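You operate a simulated robot arm through the tools that you are given. There is no shell and no other tool.

Carry out the task below with a simulated robot arm. There is one attempt and no reset: what you move stays moved.

## Task
Put things in order on the top of the white table. At the end: the blue gauge block stands where the green gauge block stood; the short yellow grit cup stands on top of the small black plate; the silver long pin stands where the short yellow grit cup stood; the green gauge block stands where the silver long pin stood; whatever was shut is shut again. Leave all else as you found it, and nothing knocked over.

Only the result counts: the job must be done as asked and must still hold three seconds after the hand-in. Knocking over, shifting, dropping, spilling or breaking anything else fails it.

## Robot
A 6-joint arm with a two-finger parallel gripper, fixed in place. Base frame: the origin is at the foot of the arm, x ahead of it, y to its left, z up; the work surface is at about z = 4. Readings come in mm, rad, newtons and seconds.
With the tool pointing down near the work surface it reaches from about 180 to 460 mm from the base axis. Its first joint turns from -1.222 to 1.222 rad. Payload 1.9 kg.
The TCP is the grasp point between the finger pads, 23 mm short of the fingertips. In the tool frame z runs along the fingers and y along their closing line. The gripper opens to 94 mm. The fingers are 38 mm wide and 10 mm thick; the gripper's body (54 by 96 mm) begins 39 mm behind the TCP.
Orientation is told as [roll, pitch, yaw] about the base's x, y, z axes, in that order, counted from this pose: with the fingers straight down and closing along the base's y, the tool's x points along the base's -x, its y along +y and its z along -z.

## Interface
- The arm moves only by the tool nudge_tool. Its argument "targets" is a list of rows, each a list of 7 numbers: the shift along the tool's x, y, z in units of 40 mm (1.0 is 40 mm), then the turn, a rotation vector about the tool's x, y, z in units of 6 degrees (1.0 is 6 degrees), then the gripper command, from -1 (fully open) to 1 (shut), values between in proportion. In form: [[x, y, z, ax, ay, az, hand], ...]. A call has 1 to 20 rows; each row shifts and turns the commanded pose from where the row before left it, along the tool's axes as they then stand. A call with a number of a shift or a turn outside -1 to 1 is refused whole. Rows are played at 5 a second. More than 50 mm and 0.15 rad between two rows, or a gripper value outside its range, and nothing of the call is played. A pose out of reach is approached as far as the arm can. The call stops where the force on the tool passes 40 N (or 10 N more than at its start, if that is more) or the arm is blocked; 0.2 s more then pass. Each finger travels about 108 mm/s and halts on what it meets, pressing with about 32 N; the grip force reading is that of the motor and also rises with nothing between the fingers. The clock runs only during rows and for 0.2 s after the last one: add rows that do not move to give the fingers time. The reply holds the time, the measured pose of the TCP, the force on the tool along the base axes, the opening and the grip force, in the units named above and with some noise, with the torque about the TCP (base axes, N m) and any sound that the robot's microphone picked up, and new pictures: "show" is both (left out), scene, wrist or none.
- Cameras (640 x 400 px; columns grow to the right, rows downward): "scene" is fixed at [71.2, 325.3, 428.6]; the picture's right is [-0.62, -0.79, 0.00], its down [-0.42, 0.32, -0.85] and it looks along [0.67, -0.52, -0.53] (base axes); focal length 214 px, centre (320, 200). "wrist" rides on the gripper at [86, 16, -75] in the tool frame; the picture's right is [-0.18, 0.98, 0.00], its down [-0.58, -0.11, -0.81] and it looks along [-0.79, -0.15, 0.59] (tool axes); focal length 243 px, centre (320, 200). There is no depth. A picture from a camera that has moved, and an enlarged one, comes with that camera's place and axes in the base frame and with its lens.
- close_up(camera, box): a new picture of the part [left, top, right, bottom] of that camera's present view, enlarged. No time passes.
- finish_job(): hands the job in; it is judged then, once.

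Nothing tells you positions but the pictures and the camera data. Unless the task says otherwise, let go and move clear before handing in.

The tools are called as name(argument=value, ...) on one line, values as JSON. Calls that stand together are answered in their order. nudge_tool: Moves the arm, as the interface text tells. Its arguments: {"type":"object","properties":{"targets":{"type":"array","items":{"type":"array","items":{"type":"number"}}},"show":{"type":"string","enum":["both","scene","wrist","none"]}},"required":["targets"]} The other tools are called the same way: close_up (camera, box) takes an enlarged picture of a part of a camera's view; finish_job () hands the job in.

At the start:

```text
time: 0.0
ee_pos: [243.8, 212.3, 353.0]
tcp_rot: [0.004, 0.001, 0.001]
contact_force: [-0.7, -0.6, 1.2]
torque: [0.03, 0.0, 0.02]
finger_gap: 94.3
grip_force: 0.1
```

scene: 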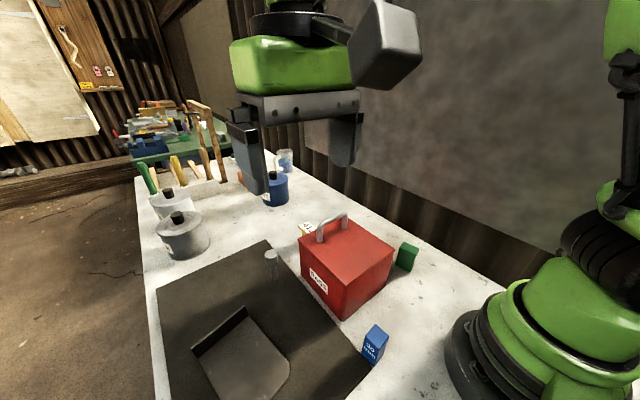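
wrist: 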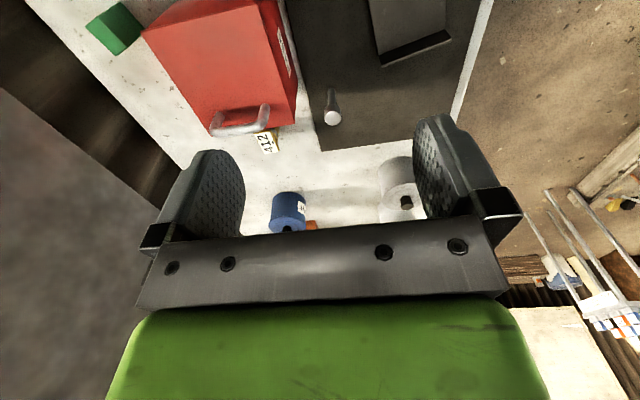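

I see a white table with a red box with a handle, a blue block, a green block, a silver pin on a dark mat, a black plate or tray and some pots. I'll look closer at the pictures before I move anything.

close_up(camera="scene", box=[120, 140, 320, 265])

close_up(camera="scene", box=[140, 210, 460, 400])

close_up(camera="wrist", box=[60, 0, 500, 250])

```text
3.20 times, centred on (220, 202) of scene
camera zoom: at [71.2, 325.3, 428.6], right [-0.62, -0.79, 0.0], down [-0.42, 0.32, -0.85], along [0.67, -0.52, -0.53], focal length 686 px, centre (640, 192)
```

zoom: 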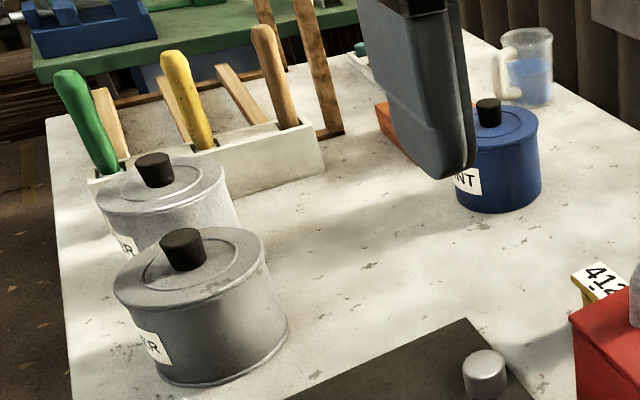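

```text
2.00 times, centred on (300, 305) of scene
camera zoom: at [71.2, 325.3, 428.6], right [-0.62, -0.79, 0.0], down [-0.42, 0.32, -0.85], along [0.67, -0.52, -0.53], focal length 429 px, centre (360, -10)
```

zoom: 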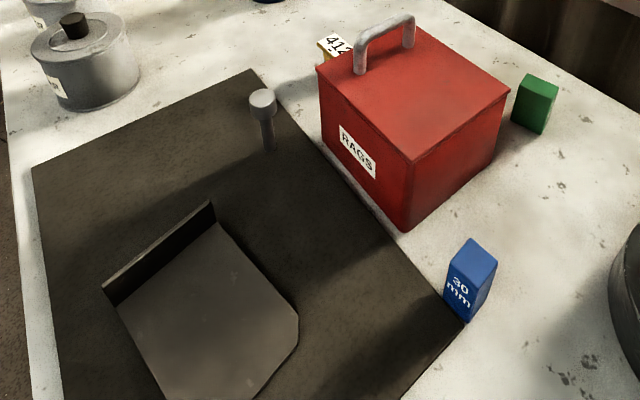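

```text
1.45 times, centred on (280, 125) of wrist
camera zoom: at [156.8, 227.3, 426.3], right [0.18, 0.98, 0.0], down [0.58, -0.11, 0.81], along [0.79, -0.15, -0.59], focal length 353 px, centre (378, 309)
```

zoom: 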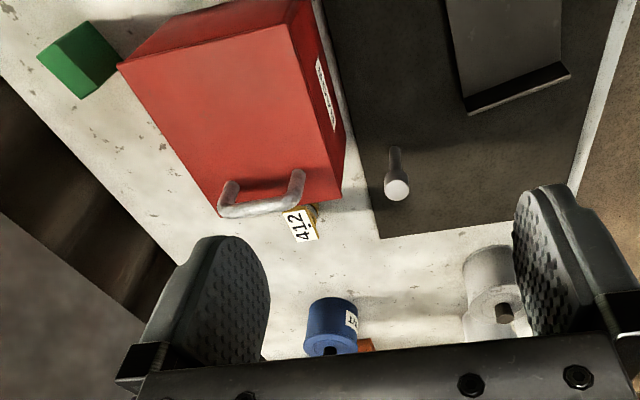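

The blue block is near (140,158), the green near (212,-63), the pin near (394,208) on the mat, and a red "RAGS" box covers roughly x 220–360, y 12–153. There is something yellow behind it. I'll move the arm sideways at height for better views.

nudge_tool(targets=[[0, -1, 0, 0, 0, 0, -1], [0, -1, 0, 0, 0, 0, -1], [0, -1, 0, 0, 0, 0, -1], [0, -1, 0, 0, 0, 0, -1], [0, 0, 0, 0, 0, 0, -1]])

```text
time: 1.2
ee_pos: [242.9, 50.0, 352.8]
tcp_rot: [0.002, -0.001, 0.0]
contact_force: [-0.3, 0.8, 0.8]
torque: [0.0, 0.0, 0.01]
finger_gap: 94.0
grip_force: 0.0
camera wrist: at [156.4, 66.2, 427.3], right [0.18, 0.98, 0.0], down [0.58, -0.11, 0.81], along [0.79, -0.15, -0.59], focal length 243 px, centre (320, 200)
```

scene: 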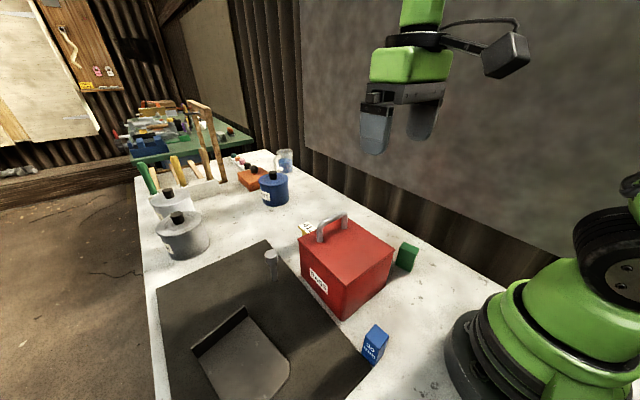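
wrist: 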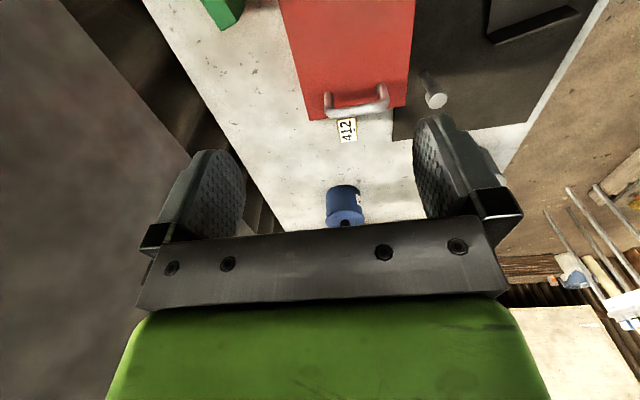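

close_up(camera="scene", box=[130, 140, 310, 252])

close_up(camera="scene", box=[250, 205, 430, 317])

close_up(camera="wrist", box=[260, 0, 580, 200])

```text
3.56 times, centred on (220, 196) of scene
camera zoom: at [71.2, 325.3, 428.6], right [-0.62, -0.79, 0.0], down [-0.42, 0.32, -0.85], along [0.67, -0.52, -0.53], focal length 763 px, centre (676, 214)
```

zoom: 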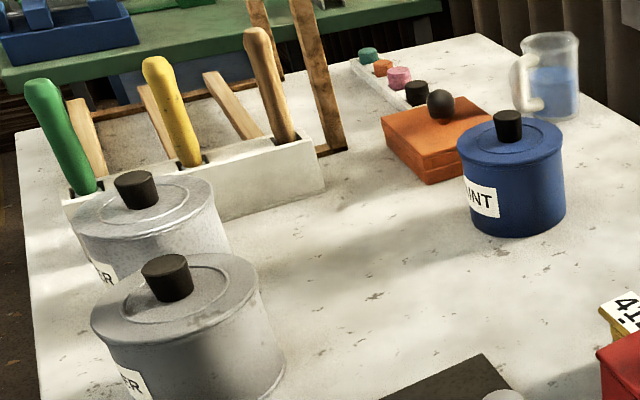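

```text
3.56 times, centred on (340, 261) of scene
camera zoom: at [71.2, 325.3, 428.6], right [-0.62, -0.79, 0.0], down [-0.42, 0.32, -0.85], along [0.67, -0.52, -0.53], focal length 763 px, centre (249, -17)
```

zoom: 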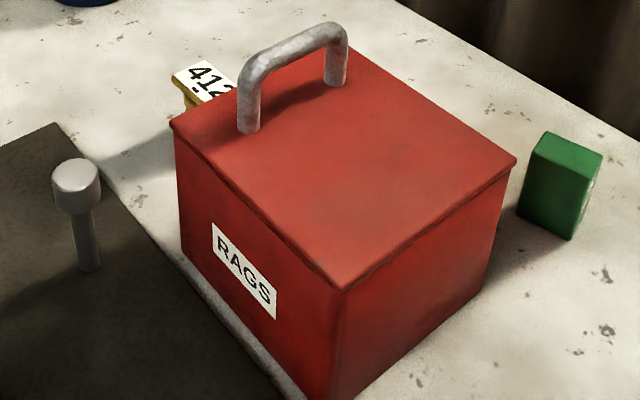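

```text
2.00 times, centred on (420, 100) of wrist
camera zoom: at [156.4, 66.2, 427.3], right [0.18, 0.98, 0.0], down [0.58, -0.11, 0.81], along [0.79, -0.15, -0.59], focal length 485 px, centre (120, 400)
```

zoom: 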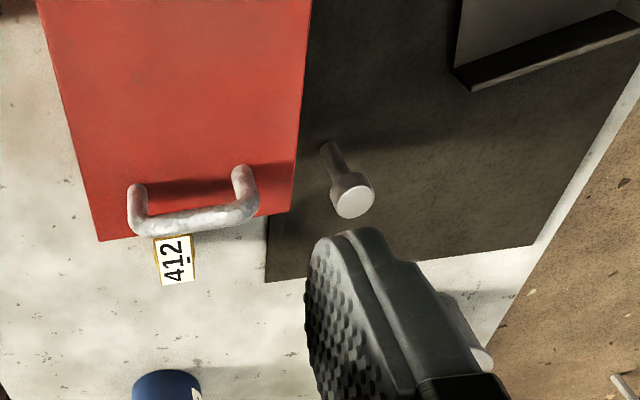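

All the pots and the orange box are out of reach, so only the red bin, pin, blocks, mat tray and "412" marker matter. The yellow cup and the black plate aren't visible yet. I'll tilt the wrist camera downward for an overhead view.

nudge_tool(targets=[[-1, 0, 0, 0, 0, 0, -1], [-1, 0, 0, 0, 0, 0, -1], [0, 0, 0, 0, 1, 0, -1], [0, 0, 0, 0, 1, 0, -1], [0, 0, 0, 0, 1, 0, -1], [0, 0, 0, 0, 1, 0, -1], [0, 0, 0, 0, 1, 0, -1], [0, 0, 0, 0, 0, 0, -1]])

```text
time: 3.0
ee_pos: [302.7, 48.9, 331.7]
tcp_rot: [0.004, 0.525, 0.0]
contact_force: [-0.6, 0.0, -0.2]
torque: [-0.01, 0.01, -0.01]
finger_gap: 93.9
grip_force: 0.1
out of reach, approached as far as the arm can: row 6, 7
camera wrist: at [264.0, 64.4, 438.1], right [0.16, 0.98, -0.09], down [0.91, -0.11, 0.41], along [0.39, -0.15, -0.91], focal length 243 px, centre (320, 200)
```

scene: 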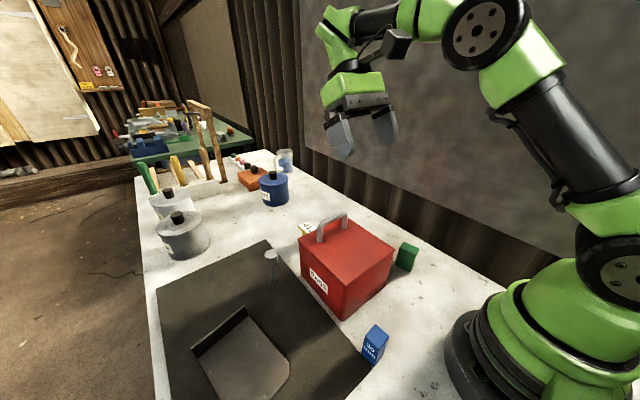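
wrist: 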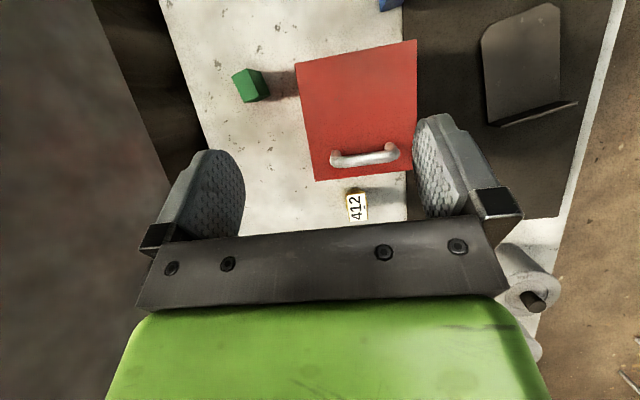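

close_up(camera="wrist", box=[220, 20, 460, 240])

close_up(camera="wrist", box=[400, 0, 640, 150])

close_up(camera="scene", box=[285, 205, 345, 245])

close_up(camera="scene", box=[150, 290, 390, 400])

```text
1.82 times, centred on (340, 130) of wrist
camera zoom: at [264.0, 64.4, 438.1], right [0.16, 0.98, -0.09], down [0.91, -0.11, 0.41], along [0.39, -0.15, -0.91], focal length 441 px, centre (284, 327)
```

zoom: 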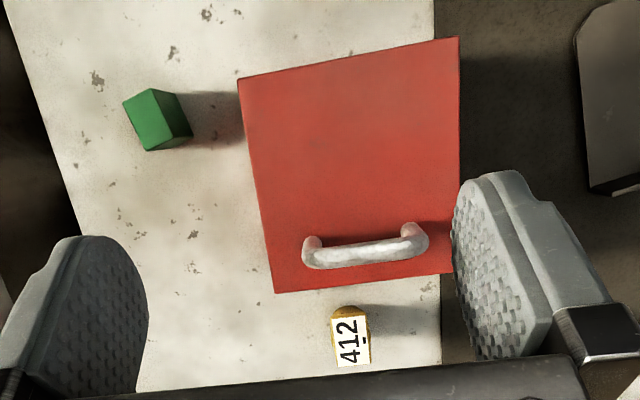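

```text
2.67 times, centred on (520, 75) of wrist
camera zoom: at [264.0, 64.4, 438.1], right [0.16, 0.98, -0.09], down [0.91, -0.11, 0.41], along [0.39, -0.15, -0.91], focal length 647 px, centre (-213, 533)
```

zoom: 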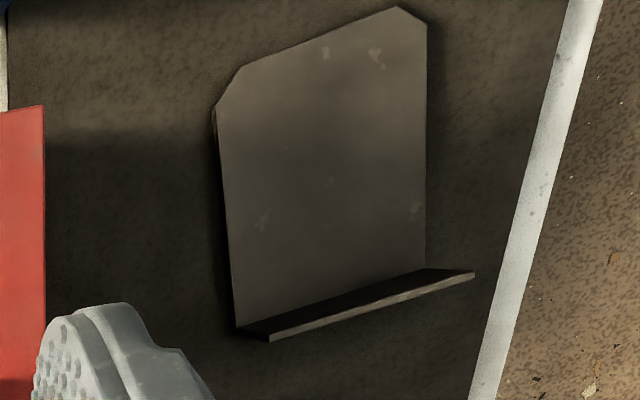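

```text
10.00 times, centred on (315, 225) of scene
camera zoom: at [71.2, 325.3, 428.6], right [-0.62, -0.79, 0.0], down [-0.42, 0.32, -0.85], along [0.67, -0.52, -0.53], focal length 2145 px, centre (370, -50)
```

zoom: 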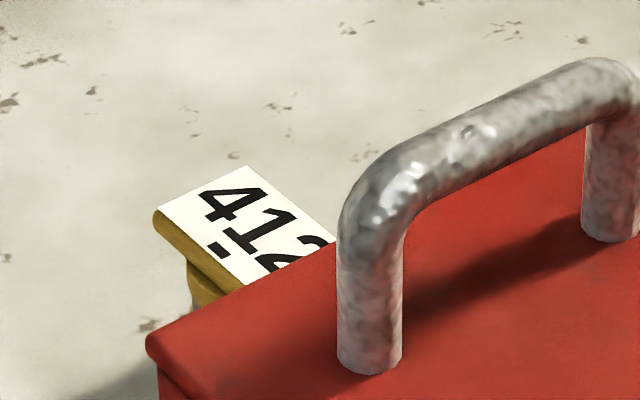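

```text
2.67 times, centred on (270, 345) of scene
camera zoom: at [71.2, 325.3, 428.6], right [-0.62, -0.79, 0.0], down [-0.42, 0.32, -0.85], along [0.67, -0.52, -0.53], focal length 572 px, centre (453, -187)
```

zoom: 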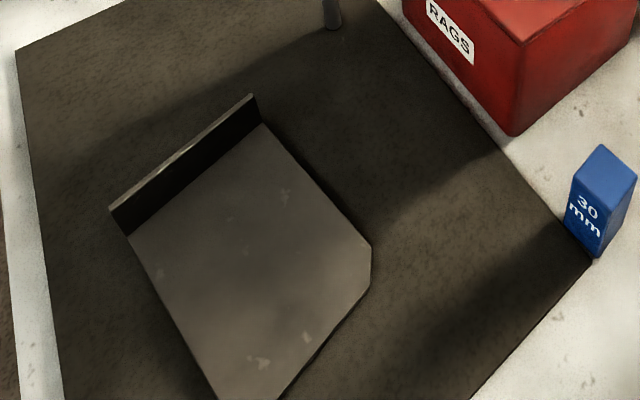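

The yellow "412" piece triangulates to about (457,62,42), and the bin lid spans roughly x 225–373, y 8–145 at z≈115 with its handle bar near x=340. I'll zoom in on the marker and the lid.

close_up(camera="wrist", box=[325, 175, 397, 220])

close_up(camera="wrist", box=[280, 30, 440, 190])

close_up(camera="scene", box=[295, 225, 425, 325])

```text
8.89 times, centred on (361, 198) of wrist
camera zoom: at [264.0, 64.4, 438.1], right [0.16, 0.98, -0.09], down [0.91, -0.11, 0.41], along [0.39, -0.15, -0.91], focal length 2157 px, centre (-44, 222)
```

zoom: 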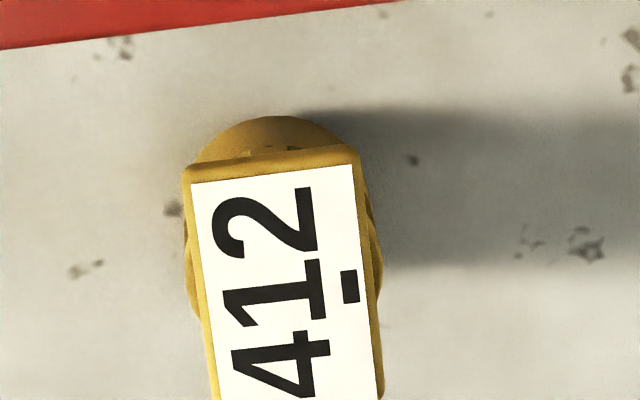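

```text
2.50 times, centred on (360, 110) of wrist
camera zoom: at [264.0, 64.4, 438.1], right [0.16, 0.98, -0.09], down [0.91, -0.11, 0.41], along [0.39, -0.15, -0.91], focal length 606 px, centre (220, 425)
```

zoom: 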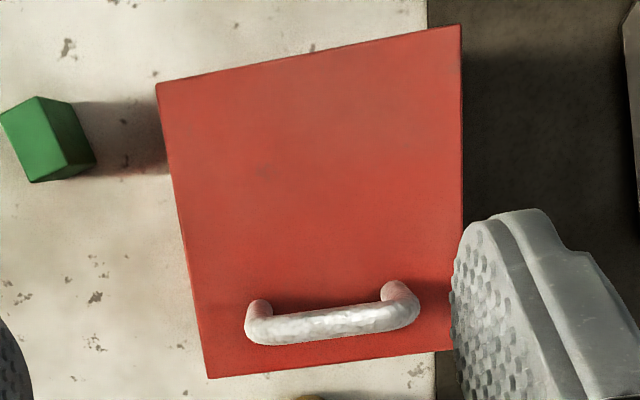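

```text
4.00 times, centred on (360, 275) of scene
camera zoom: at [71.2, 325.3, 428.6], right [-0.62, -0.79, 0.0], down [-0.42, 0.32, -0.85], along [0.67, -0.52, -0.53], focal length 858 px, centre (160, -100)
```

zoom: 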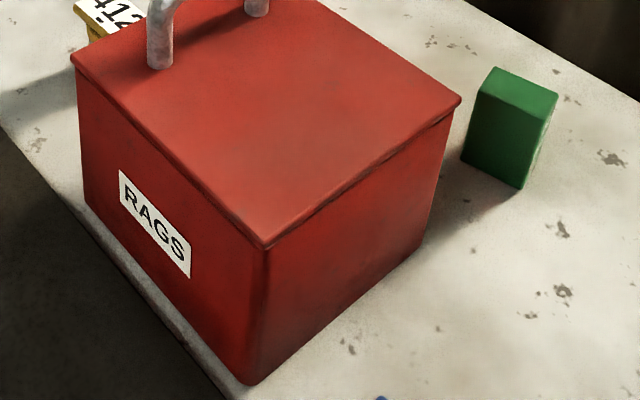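

The marker stands on its own and isn't the cup, so the cup and black plate are most likely inside the red bin. I'll straighten the tool and yaw it 90° so the fingers close along x on the handle bar.

nudge_tool(targets=[[0, 0, 0, 0, -1, 0, -1], [0, 0, 0, 0, -1, 0, -1], [0, 0, 0, 0, -1, 0, -1], [0, 0, 0, 0, -1, 0, -1], [0, 0, 0, 0, -1, 0, -1], [0, 0, 0.5, 0, 0, 1, -1], [0, 0, 0.5, 0, 0, 1, -1], [0, 0, 0.5, 0, 0, 1, -1], [0, 0, 0, 0, 0, 1, -1], [0, 0, 0, 0, 0, 1, -1], [0, 0, 0, 0, 0, 1, -1], [0, 0, 0, 0, 0, 1, -1], [0, 0, 0, 0, 0, 1, -1], [0, 0, 0, 0, 0, 1, -1], [0, 0, 0, 0, 0, 1, -1], [0, 0, 0, 0, 0, 1, -1], [0, 0, 0, 0, 0, 1, -1], [0, 0, 0, 0, 0, 1, -1], [0, 0, 0, 0, 0, 1, -1], [0, 0, 0, 0, 0, 1, -1]])

```text
time: 7.2
ee_pos: [300.9, 48.3, 270.6]
tcp_rot: [0.001, 0.001, -1.573]
contact_force: [0.1, 0.0, 0.4]
torque: [-0.03, 0.0, 0.01]
finger_gap: 94.1
grip_force: 0.1
camera wrist: at [318.5, 135.0, 345.1], right [0.98, -0.19, 0.0], down [-0.11, -0.58, 0.8], along [-0.15, -0.79, -0.59], focal length 243 px, centre (320, 200)
```

scene: 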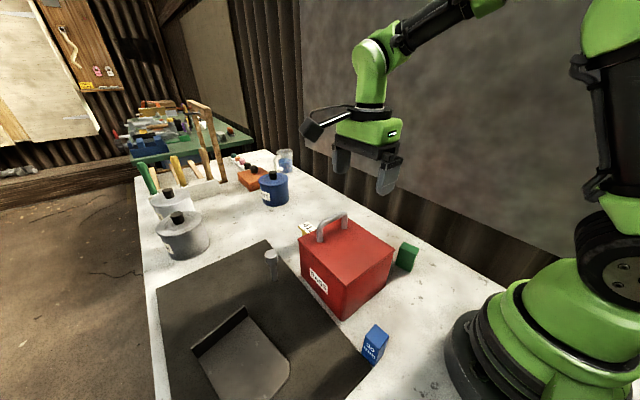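
wrist: 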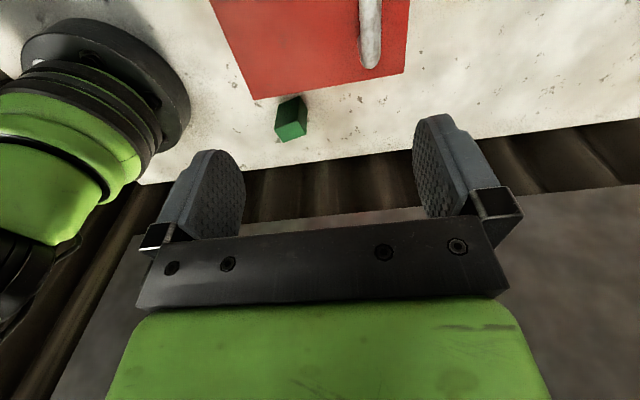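

The tool is vertical with yaw -90°, and the handle bar line comes out at x≈340, consistent with before. I'll move above the handle and check alignment partway down.

nudge_tool(targets=[[0.75, 0, 0, 0, 0, 0, -1], [0, 0.98, 0, 0, 0, 0, -1], [0, 0, 1, 0, 0, 0, -1], [0, 0, 0.8, 0, 0, 0, -1], [0, 0, 0, 0, 0, 0, -1]])

```text
time: 8.4
ee_pos: [342.0, 81.2, 197.2]
tcp_rot: [0.0, 0.004, -1.571]
contact_force: [-0.2, -0.8, 0.2]
torque: [0.0, 0.01, -0.04]
finger_gap: 94.1
grip_force: 0.1
camera wrist: at [357.8, 167.5, 271.0], right [0.98, -0.18, 0.0], down [-0.11, -0.58, 0.8], along [-0.15, -0.79, -0.59], focal length 243 px, centre (320, 200)
```

scene: 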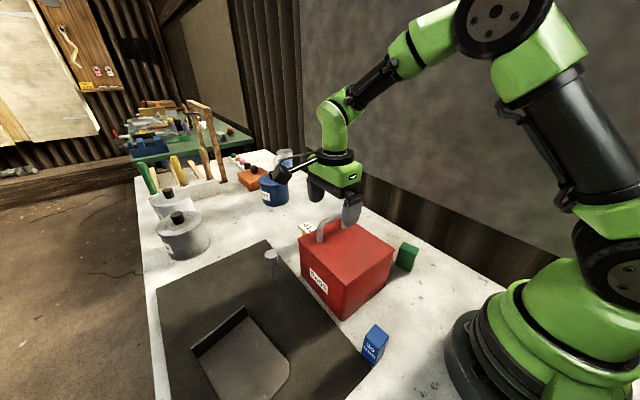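
wrist: 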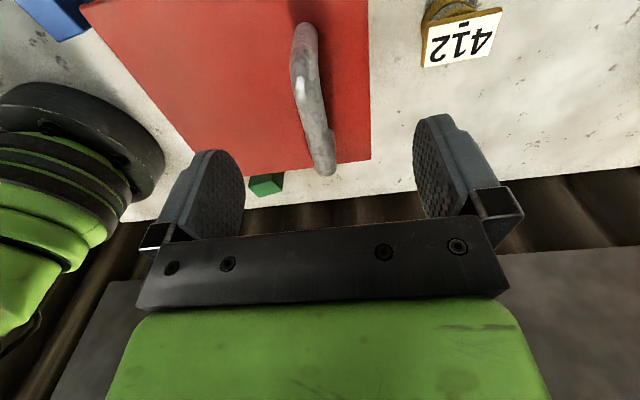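

The handle bar is at x≈340, y 45–120, and the TCP lines up with it. I'll descend to the bar with the fingers straddling it and then close.

nudge_tool(targets=[[0, -0.05, 0.6, 0, 0, 0, -1], [0, 0, 0.55, 0, 0, 0, -1], [0, 0, 0, 0, 0, 0, -1]])

```text
time: 9.2
ee_pos: [339.5, 80.8, 151.5]
tcp_rot: [-0.001, 0.003, -1.572]
contact_force: [0.2, -0.8, -0.7]
torque: [-0.04, -0.02, 0.0]
finger_gap: 94.1
grip_force: 0.1
camera wrist: at [355.6, 167.0, 225.1], right [0.98, -0.18, 0.0], down [-0.11, -0.58, 0.8], along [-0.15, -0.79, -0.59], focal length 243 px, centre (320, 200)
```

scene: 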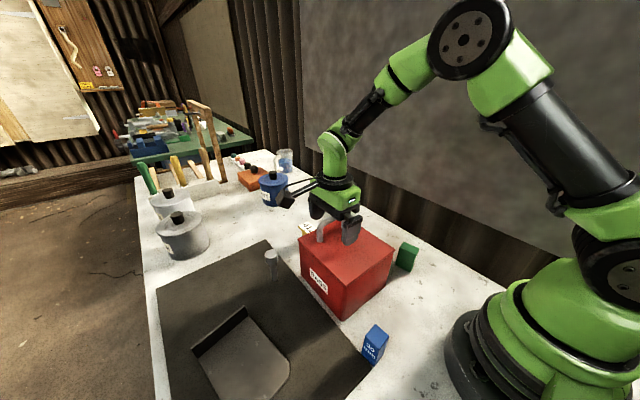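
wrist: 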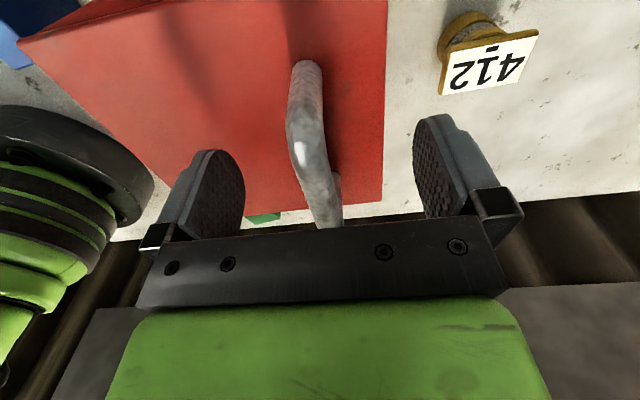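

close_up(camera="scene", box=[290, 180, 400, 260])

nudge_tool(targets=[[0, 0, 0, 0, 0, 0, 0.5], [0, 0, 0, 0, 0, 0, 1], [0, 0, 0, 0, 0, 0, 1], [0, 0, 0, 0, 0, 0, 1]])

```text
5.00 times, centred on (345, 220) of scene
camera zoom: at [71.2, 325.3, 428.6], right [-0.62, -0.79, 0.0], down [-0.42, 0.32, -0.85], along [0.67, -0.52, -0.53], focal length 1072 px, centre (195, 100)
```

zoom: 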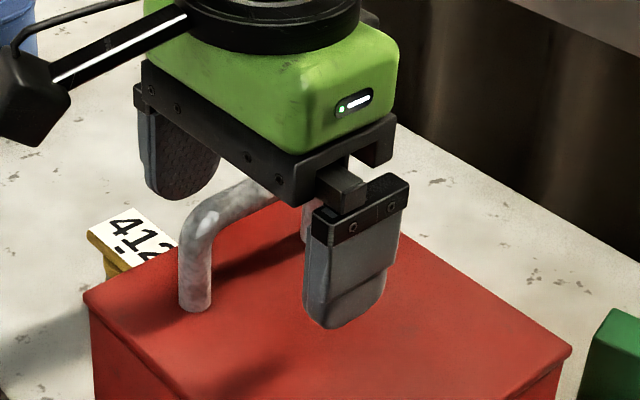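

```text
time: 10.2
ee_pos: [339.9, 81.0, 151.7]
tcp_rot: [0.002, 0.002, -1.571]
contact_force: [5.5, -0.4, 0.6]
torque: [-0.02, 0.03, 0.0]
finger_gap: 13.3
grip_force: 44.7
camera wrist: at [355.7, 167.0, 225.6], right [0.98, -0.18, 0.0], down [-0.11, -0.58, 0.8], along [-0.15, -0.79, -0.59], focal length 243 px, centre (320, 200)
```

scene: 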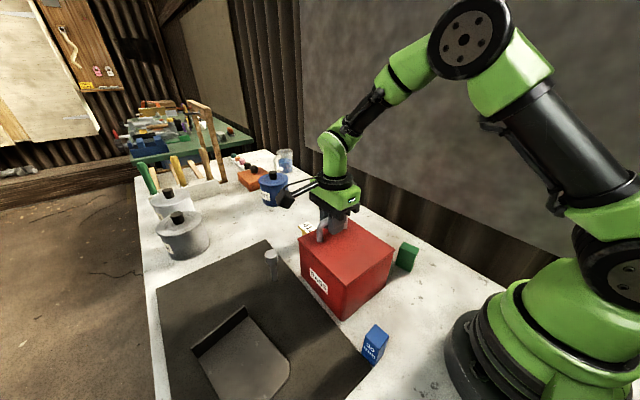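
wrist: 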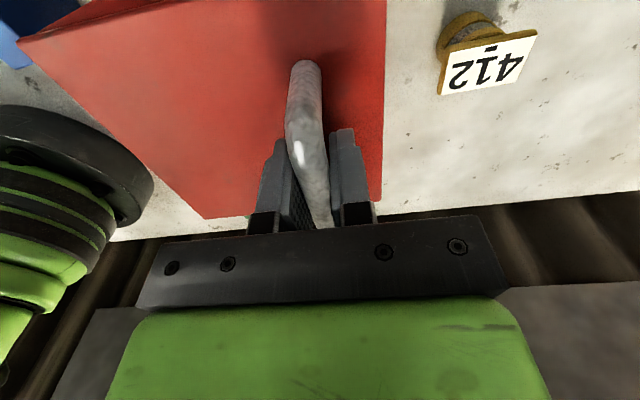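

The bar is gripped (13 mm gap). I'll lift a little along the expected hinge arc and watch the forces and pictures.

nudge_tool(targets=[[0, -0.04, -0.15, 0, 0, 0, 1], [0, -0.06, -0.15, 0, 0, 0, 1], [0, -0.06, -0.15, 0, 0, 0, 1], [0, 0, 0, 0, 0, 0, 1]])

close_up(camera="scene", box=[285, 190, 435, 320])

```text
time: 11.2
ee_pos: [332.7, 81.4, 170.3]
tcp_rot: [-0.006, 0.004, -1.572]
contact_force: [-15.3, 25.2, -9.3]
torque: [0.11, -0.12, -0.28]
finger_gap: 13.4
grip_force: 45.0
camera wrist: at [348.4, 166.8, 244.4], right [0.98, -0.19, -0.01], down [-0.11, -0.58, 0.8], along [-0.15, -0.79, -0.59], focal length 243 px, centre (320, 200)
```

scene: 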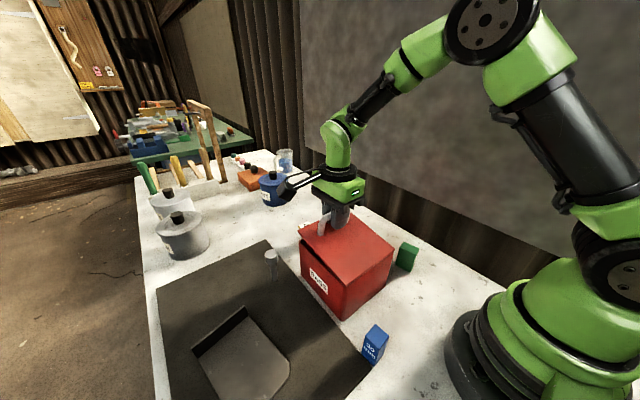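
wrist: 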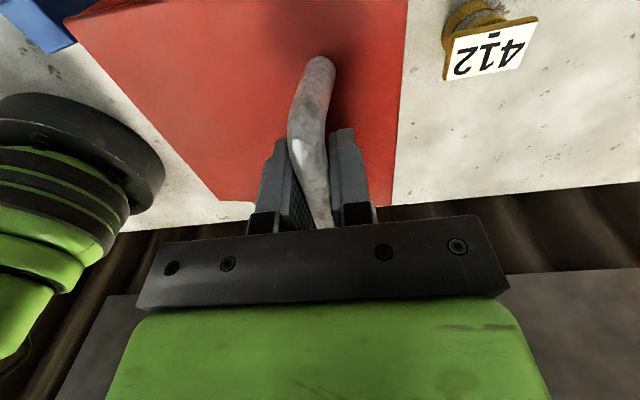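

```text
3.08 times, centred on (360, 255) of scene
camera zoom: at [71.2, 325.4, 428.6], right [-0.61, -0.79, 0.0], down [-0.42, 0.32, -0.85], along [0.67, -0.52, -0.53], focal length 660 px, centre (197, 31)
```

zoom: 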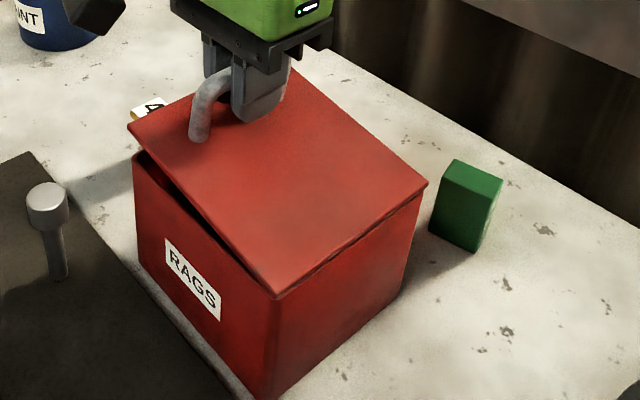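

The lid is hinged on the near edge and opens, but there is some side force. I'll shift slightly in +y and keep following the arc in small steps.

nudge_tool(targets=[[0.04, -0.2, -0.24, 0, 0, 0, 1], [0.02, -0.2, -0.25, 0, 0, 0, 1], [0, 0, 0, 0, 0, 0, 1]], show="scene")

```text
time: 12.0
ee_pos: [317.9, 81.0, 192.1]
tcp_rot: [0.008, 0.002, -1.573]
contact_force: [15.4, -17.9, 11.8]
torque: [0.75, -0.01, -1.0]
finger_gap: 13.5
grip_force: 45.0
```

scene: 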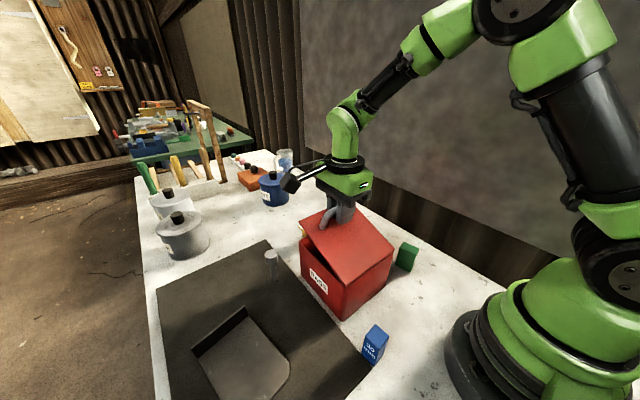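

close_up(camera="scene", box=[295, 225, 425, 325])

```text
4.00 times, centred on (360, 275) of scene
camera zoom: at [71.2, 325.3, 428.7], right [-0.62, -0.79, 0.0], down [-0.42, 0.32, -0.85], along [0.67, -0.52, -0.53], focal length 858 px, centre (160, -100)
```

zoom: 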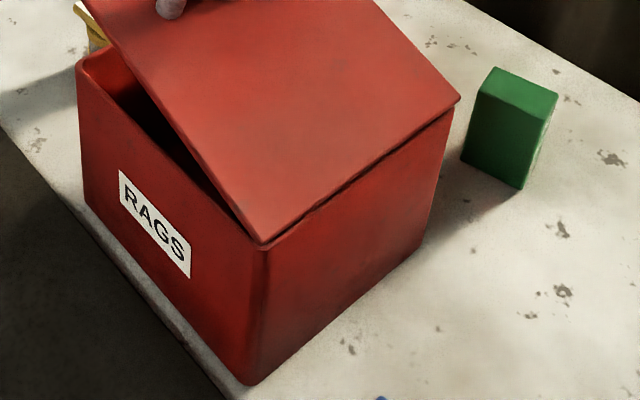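

The bin hasn't moved. I'll continue along the arc in single steps, correcting for the side force.

nudge_tool(targets=[[-0.025, -0.205, -0.245, 0, 0, 0, 1], [0, 0, 0, 0, 0, 0, 1]], show="none")

```text
time: 12.6
ee_pos: [309.2, 80.4, 201.2]
tcp_rot: [0.002, 0.004, -1.57]
contact_force: [18.3, -10.4, 16.3]
torque: [0.39, -0.04, -1.31]
finger_gap: 13.8
grip_force: 45.1
```

The forces suggest the hinge is nearer (222,116). I'll follow that arc with a small yaw correction.

nudge_tool(targets=[[-0.01, -0.205, -0.235, 0, 0, 0.2, 1], [0, -0.255, -0.195, 0, 0, 0, 1], [0, 0, 0, 0, 0, 0, 1]], show="none")

```text
time: 13.4
ee_pos: [288.9, 80.5, 215.7]
tcp_rot: [-0.006, 0.001, -1.591]
contact_force: [-7.4, 5.4, -14.6]
torque: [-0.32, -0.07, 1.04]
finger_gap: 13.2
grip_force: 44.5
```

nudge_tool(targets=[[0, -0.3, -0.08, 0, 0, -0.1, 1], [0, 0, 0, 0, 0, 0, 1]], show="scene")

```text
time: 14.0
ee_pos: [279.7, 80.7, 221.9]
tcp_rot: [0.007, 0.003, -1.584]
contact_force: [9.3, -7.7, 16.4]
torque: [0.43, 0.01, -0.46]
finger_gap: 13.5
grip_force: 44.8
```

scene: 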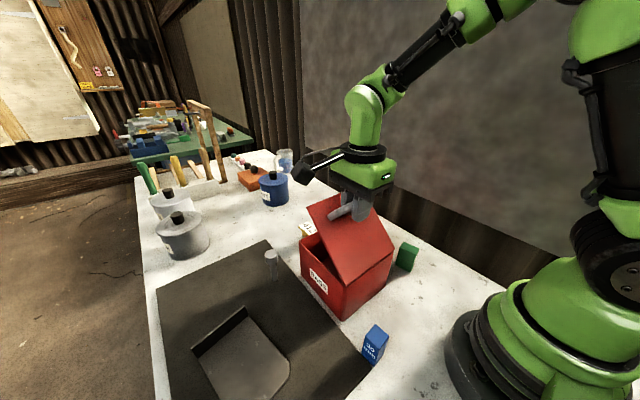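

The data fit a hinge at about (225,115) with radius about 120.6, and the lid is now around 45° open. I'll continue the arc toward 80°.

nudge_tool(targets=[[-0.01, -0.265, -0.15, 0, 0, -0.05, 1], [0, -0.3, -0.098, 0, 0, 0, 1], [0, -0.308, -0.065, 0, 0, 0, 1], [0, 0, 0, 0, 0, 0, 1]], show="scene")

```text
time: 15.0
ee_pos: [243.4, 80.2, 231.9]
tcp_rot: [-0.005, 0.003, -1.579]
contact_force: [-0.6, -6.7, -7.9]
torque: [0.57, -0.05, -1.69]
finger_gap: 13.5
grip_force: 45.2
```

scene: 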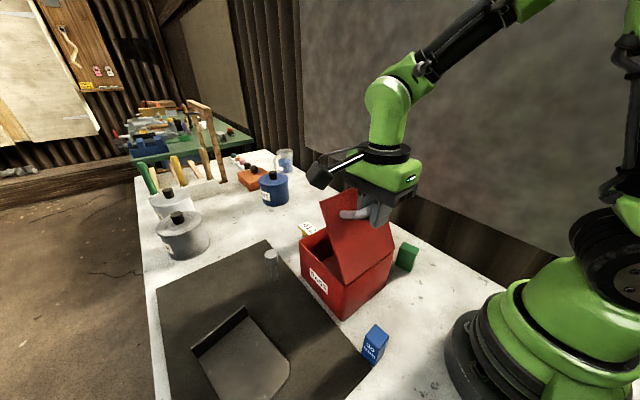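

nudge_tool(targets=[[0, -0.315, -0.033, 0, 0, 0.15, 1], [0, -0.315, 0, 0, 0, 0.05, 1], [0, -0.315, 0.033, 0, 0, 0, 1], [0, 0, 0, 0, 0, 0, 1]], show="scene")

close_up(camera="scene", box=[290, 180, 440, 320])

```text
time: 16.0
ee_pos: [205.1, 81.4, 234.6]
tcp_rot: [0.0, 0.0, -1.597]
contact_force: [3.7, -11.6, -6.9]
torque: [0.13, -0.13, 0.58]
finger_gap: 13.1
grip_force: 45.7
```

scene: 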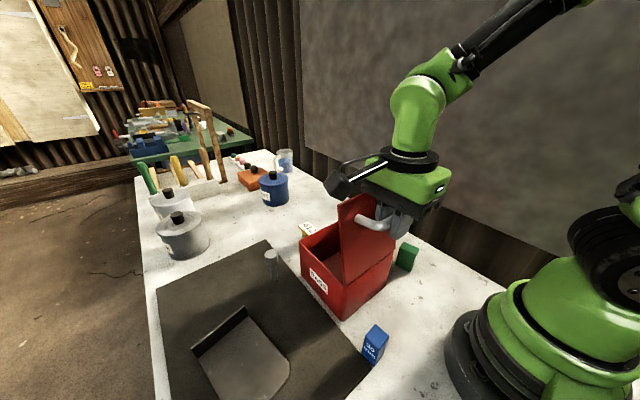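

```text
2.86 times, centred on (365, 250) of scene
camera zoom: at [71.2, 325.3, 428.6], right [-0.62, -0.79, 0.0], down [-0.42, 0.32, -0.85], along [0.67, -0.52, -0.53], focal length 613 px, centre (191, 57)
```

zoom: 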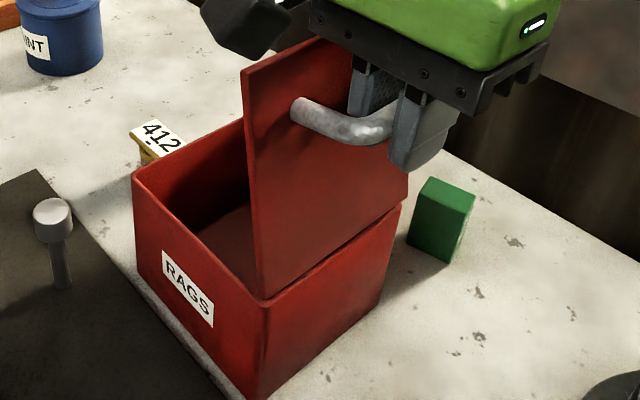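

The lid is at about 80°. I'll go past vertical, tilting the hand a bit so its body clears the lid's edge.

nudge_tool(targets=[[0, -0.31, 0.033, -1, 0, 0, 1], [0, -0.3, 0.05, -1, 0, 0, 1], [0, 0, 0, 0, 0, 0, 1]], show="scene")

close_up(camera="scene", box=[290, 180, 440, 320])

```text
time: 16.8
ee_pos: [181.4, 80.6, 230.4]
tcp_rot: [0.208, -0.001, -1.599]
contact_force: [12.2, -15.9, -33.7]
torque: [-0.24, 0.02, 0.58]
finger_gap: 13.5
grip_force: 45.0
```

scene: 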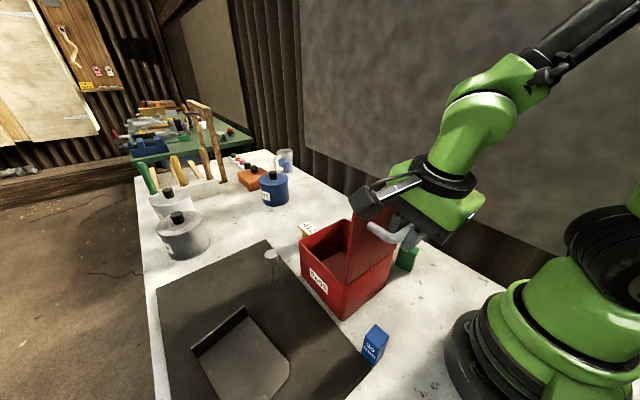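

```text
2.86 times, centred on (365, 250) of scene
camera zoom: at [71.2, 325.3, 428.6], right [-0.62, -0.79, 0.0], down [-0.42, 0.32, -0.85], along [0.67, -0.52, -0.53], focal length 613 px, centre (191, 57)
```

zoom: 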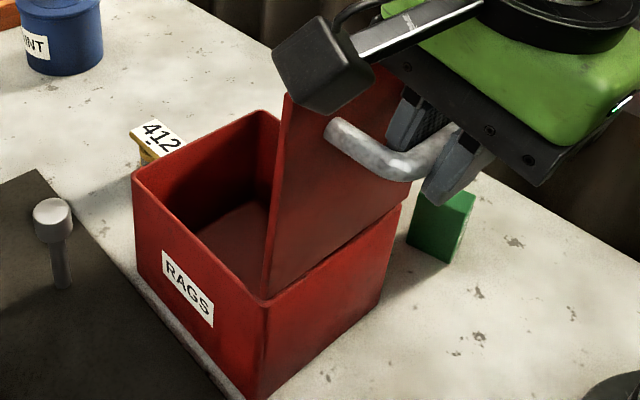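

nudge_tool(targets=[[-0.01, -0.1, 0.1, 0, 0, 0, 1], [0, -0.2, 0.06, -0.5, 0, 0, 1], [0, 0, 0, 0, 0, 0, 1]], show="scene")

close_up(camera="scene", box=[290, 180, 440, 320])

```text
time: 17.6
ee_pos: [171.9, 83.0, 220.4]
tcp_rot: [0.261, 0.005, -1.596]
contact_force: [-17.8, 0.0, 33.9]
torque: [-0.15, -0.04, 0.62]
finger_gap: 13.3
grip_force: 45.0
```

scene: 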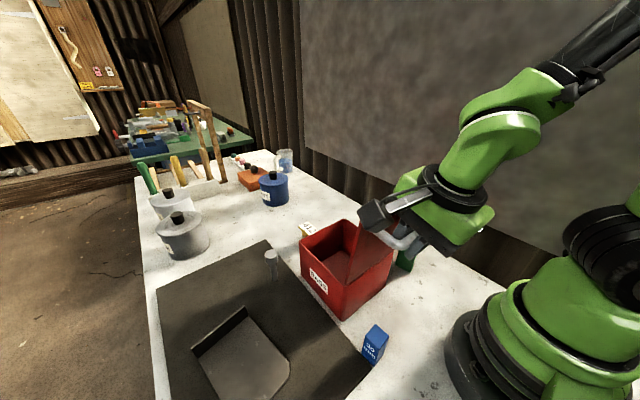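

```text
2.86 times, centred on (365, 250) of scene
camera zoom: at [71.1, 325.3, 428.7], right [-0.62, -0.79, 0.0], down [-0.42, 0.32, -0.85], along [0.67, -0.52, -0.53], focal length 613 px, centre (191, 57)
```

zoom: 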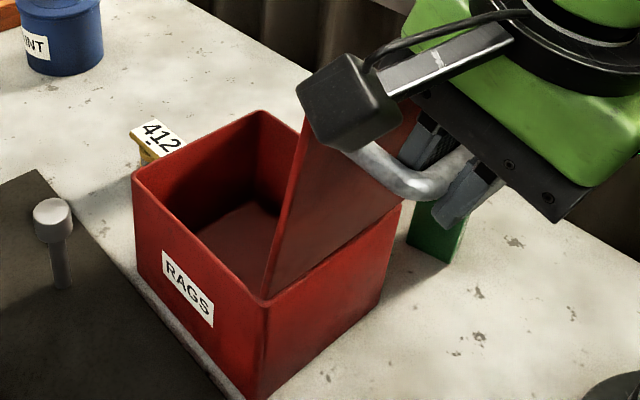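

nudge_tool(targets=[[0, -0.01, -0.05, 0, 0, 0, 1], [0, -0.15, -0.01, 0, 0, 0, 1], [0, -0.15, 0.02, 0, 0, 0, 1], [0, 0, 0, 0, 0, 0, 1]], show="scene")

close_up(camera="scene", box=[290, 180, 440, 320])

```text
time: 18.6
ee_pos: [164.8, 86.4, 224.7]
tcp_rot: [0.258, -0.003, -1.599]
contact_force: [2.2, -37.3, -6.4]
torque: [-0.45, 0.04, 0.72]
finger_gap: 13.4
grip_force: 45.2
out of reach, approached as far as the arm can: row 2, 3
```

scene: 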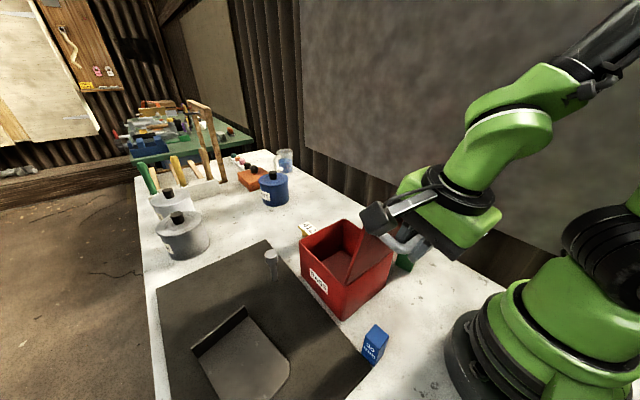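

```text
2.86 times, centred on (365, 250) of scene
camera zoom: at [71.2, 325.3, 428.7], right [-0.62, -0.79, 0.0], down [-0.42, 0.32, -0.85], along [0.67, -0.52, -0.53], focal length 613 px, centre (191, 57)
```

zoom: 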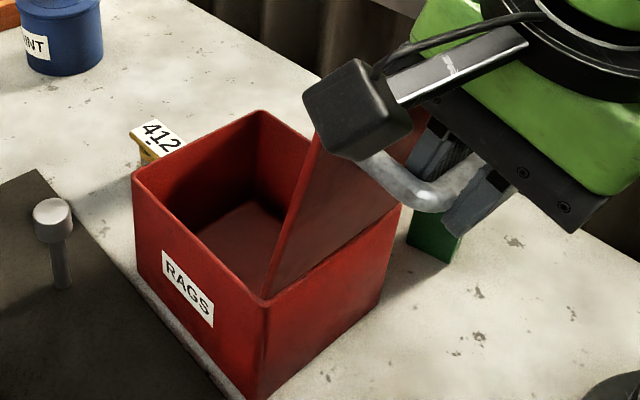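

The lid is about 100° open and the arm is at its inner reach limit. I'll open the fingers slightly so they cage the bar, and see whether the lid stays.

nudge_tool(targets=[[-0.05, 0, 0, 0, 0, 0, 0.45], [0, 0, 0, 0, 0, 0, 0.45], [0, 0, 0, 0, 0, 0, 0.45]], show="both")

close_up(camera="scene", box=[290, 180, 440, 320])

```text
time: 19.4
ee_pos: [167.0, 85.4, 225.4]
tcp_rot: [0.261, 0.003, -1.596]
contact_force: [-0.1, 0.2, 1.0]
torque: [-0.01, 0.01, -0.03]
finger_gap: 25.8
grip_force: 0.0
camera wrist: at [164.6, 171.6, 301.0], right [0.94, -0.21, 0.25], down [-0.33, -0.57, 0.75], along [-0.01, -0.79, -0.61], focal length 243 px, centre (320, 200)
```

scene: 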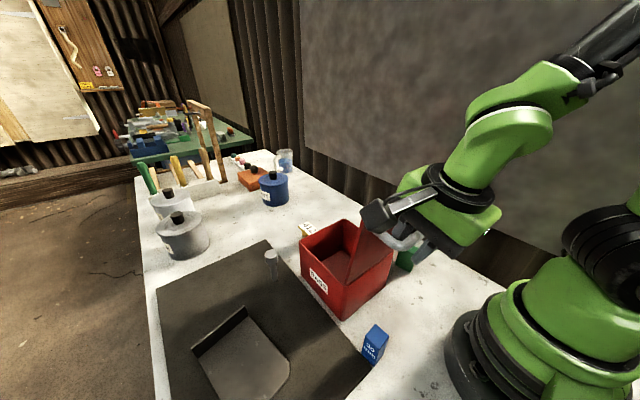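
wrist: 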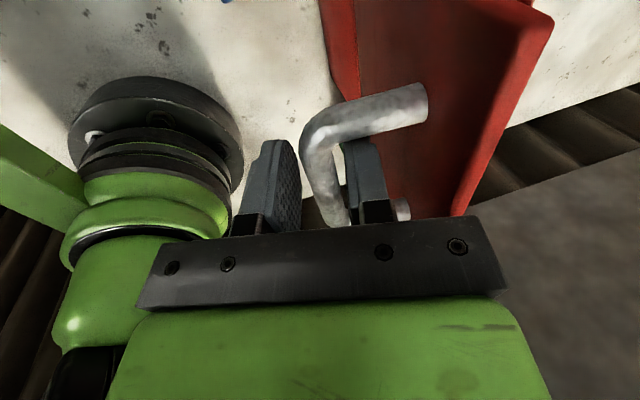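

```text
2.86 times, centred on (365, 250) of scene
camera zoom: at [71.2, 325.3, 428.6], right [-0.62, -0.79, 0.0], down [-0.42, 0.32, -0.85], along [0.67, -0.52, -0.53], focal length 613 px, centre (191, 57)
```

zoom: 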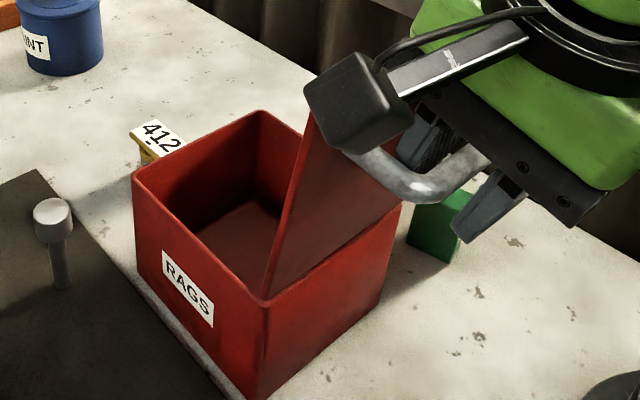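

With the grip released, the forces are zero and the lid stays put near 100°. I'll narrow the fingers slightly and withdraw straight up out of the handle.

nudge_tool(targets=[[0, 0, 0, 0, 0, 0, 0.55], [0, 0.06, -0.37, 0, 0, 0, 0.55], [0, 0.06, -0.37, 0, 0, 0, 0.55], [0, 0, 0, 0, 0, 0, 0.55]], show="both")

```text
time: 20.4
ee_pos: [162.4, 84.3, 252.9]
tcp_rot: [0.263, 0.003, -1.596]
contact_force: [-0.7, -0.7, -0.3]
torque: [-0.03, 0.0, 0.0]
finger_gap: 21.1
grip_force: 0.0
camera wrist: at [160.1, 170.9, 328.9], right [0.94, -0.21, 0.25], down [-0.33, -0.57, 0.75], along [-0.01, -0.79, -0.61], focal length 243 px, centre (320, 200)
```

scene: 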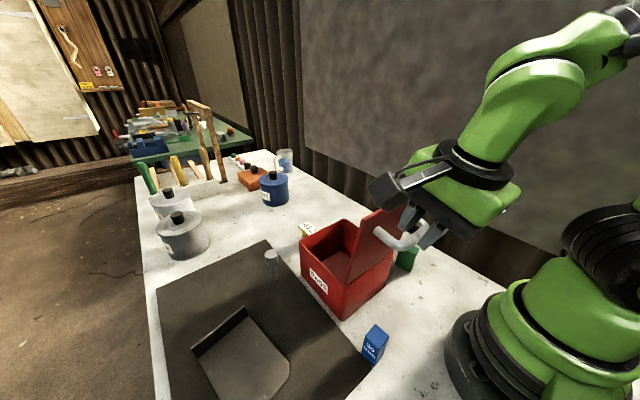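
wrist: 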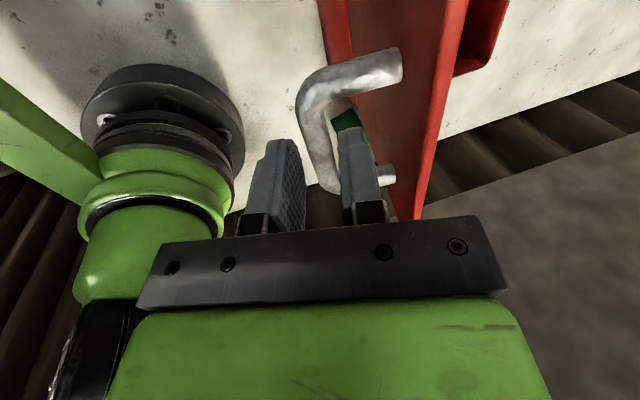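

close_up(camera="scene", box=[290, 180, 440, 320])

close_up(camera="wrist", box=[240, 20, 480, 240])

```text
2.86 times, centred on (365, 250) of scene
camera zoom: at [71.2, 325.3, 428.6], right [-0.62, -0.79, 0.0], down [-0.42, 0.32, -0.85], along [0.67, -0.52, -0.53], focal length 613 px, centre (191, 57)
```

zoom: 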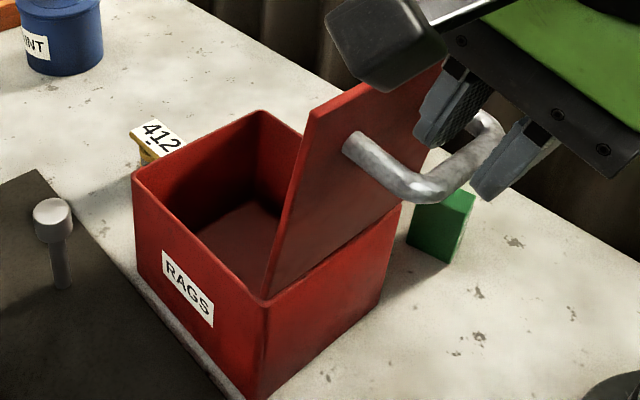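

```text
1.82 times, centred on (360, 130) of wrist
camera zoom: at [160.1, 170.9, 328.9], right [0.94, -0.21, 0.25], down [-0.33, -0.57, 0.75], along [-0.01, -0.79, -0.61], focal length 441 px, centre (247, 327)
```

zoom: 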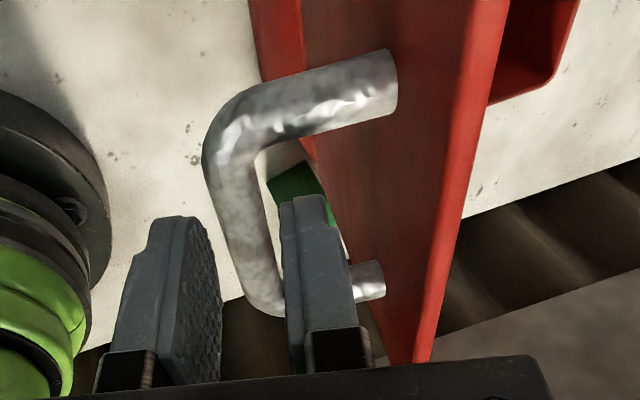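

nudge_tool(targets=[[0, 0.06, -0.37, 0, 0, 0, 0.55], [0, 0.06, -0.37, 0, 0, 0, 0.55], [0, 0.06, -0.4, 0, 0, 0, 0.55], [0, 0.08, -0.5, 0, 0, 0, 0.55], [0, 0.08, -0.5, 0, 0, 0, 0.55], [0, 0, 0, 0, 0, 0, 0.55]], show="both")

```text
time: 21.8
ee_pos: [153.9, 87.0, 339.7]
tcp_rot: [0.261, 0.0, -1.599]
contact_force: [-0.3, 0.0, -0.9]
torque: [0.0, -0.01, 0.03]
finger_gap: 21.3
grip_force: 0.2
camera wrist: at [152.4, 172.0, 414.9], right [0.94, -0.21, 0.25], down [-0.33, -0.57, 0.75], along [-0.01, -0.79, -0.61], focal length 243 px, centre (320, 200)
```

scene: 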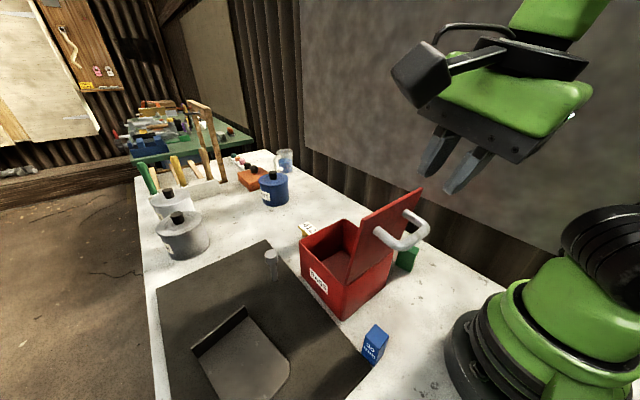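
wrist: 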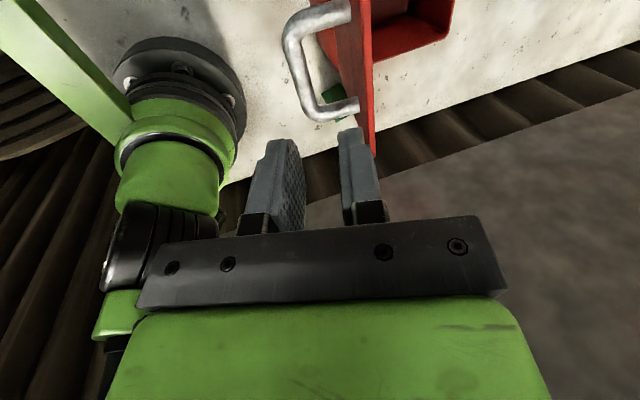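

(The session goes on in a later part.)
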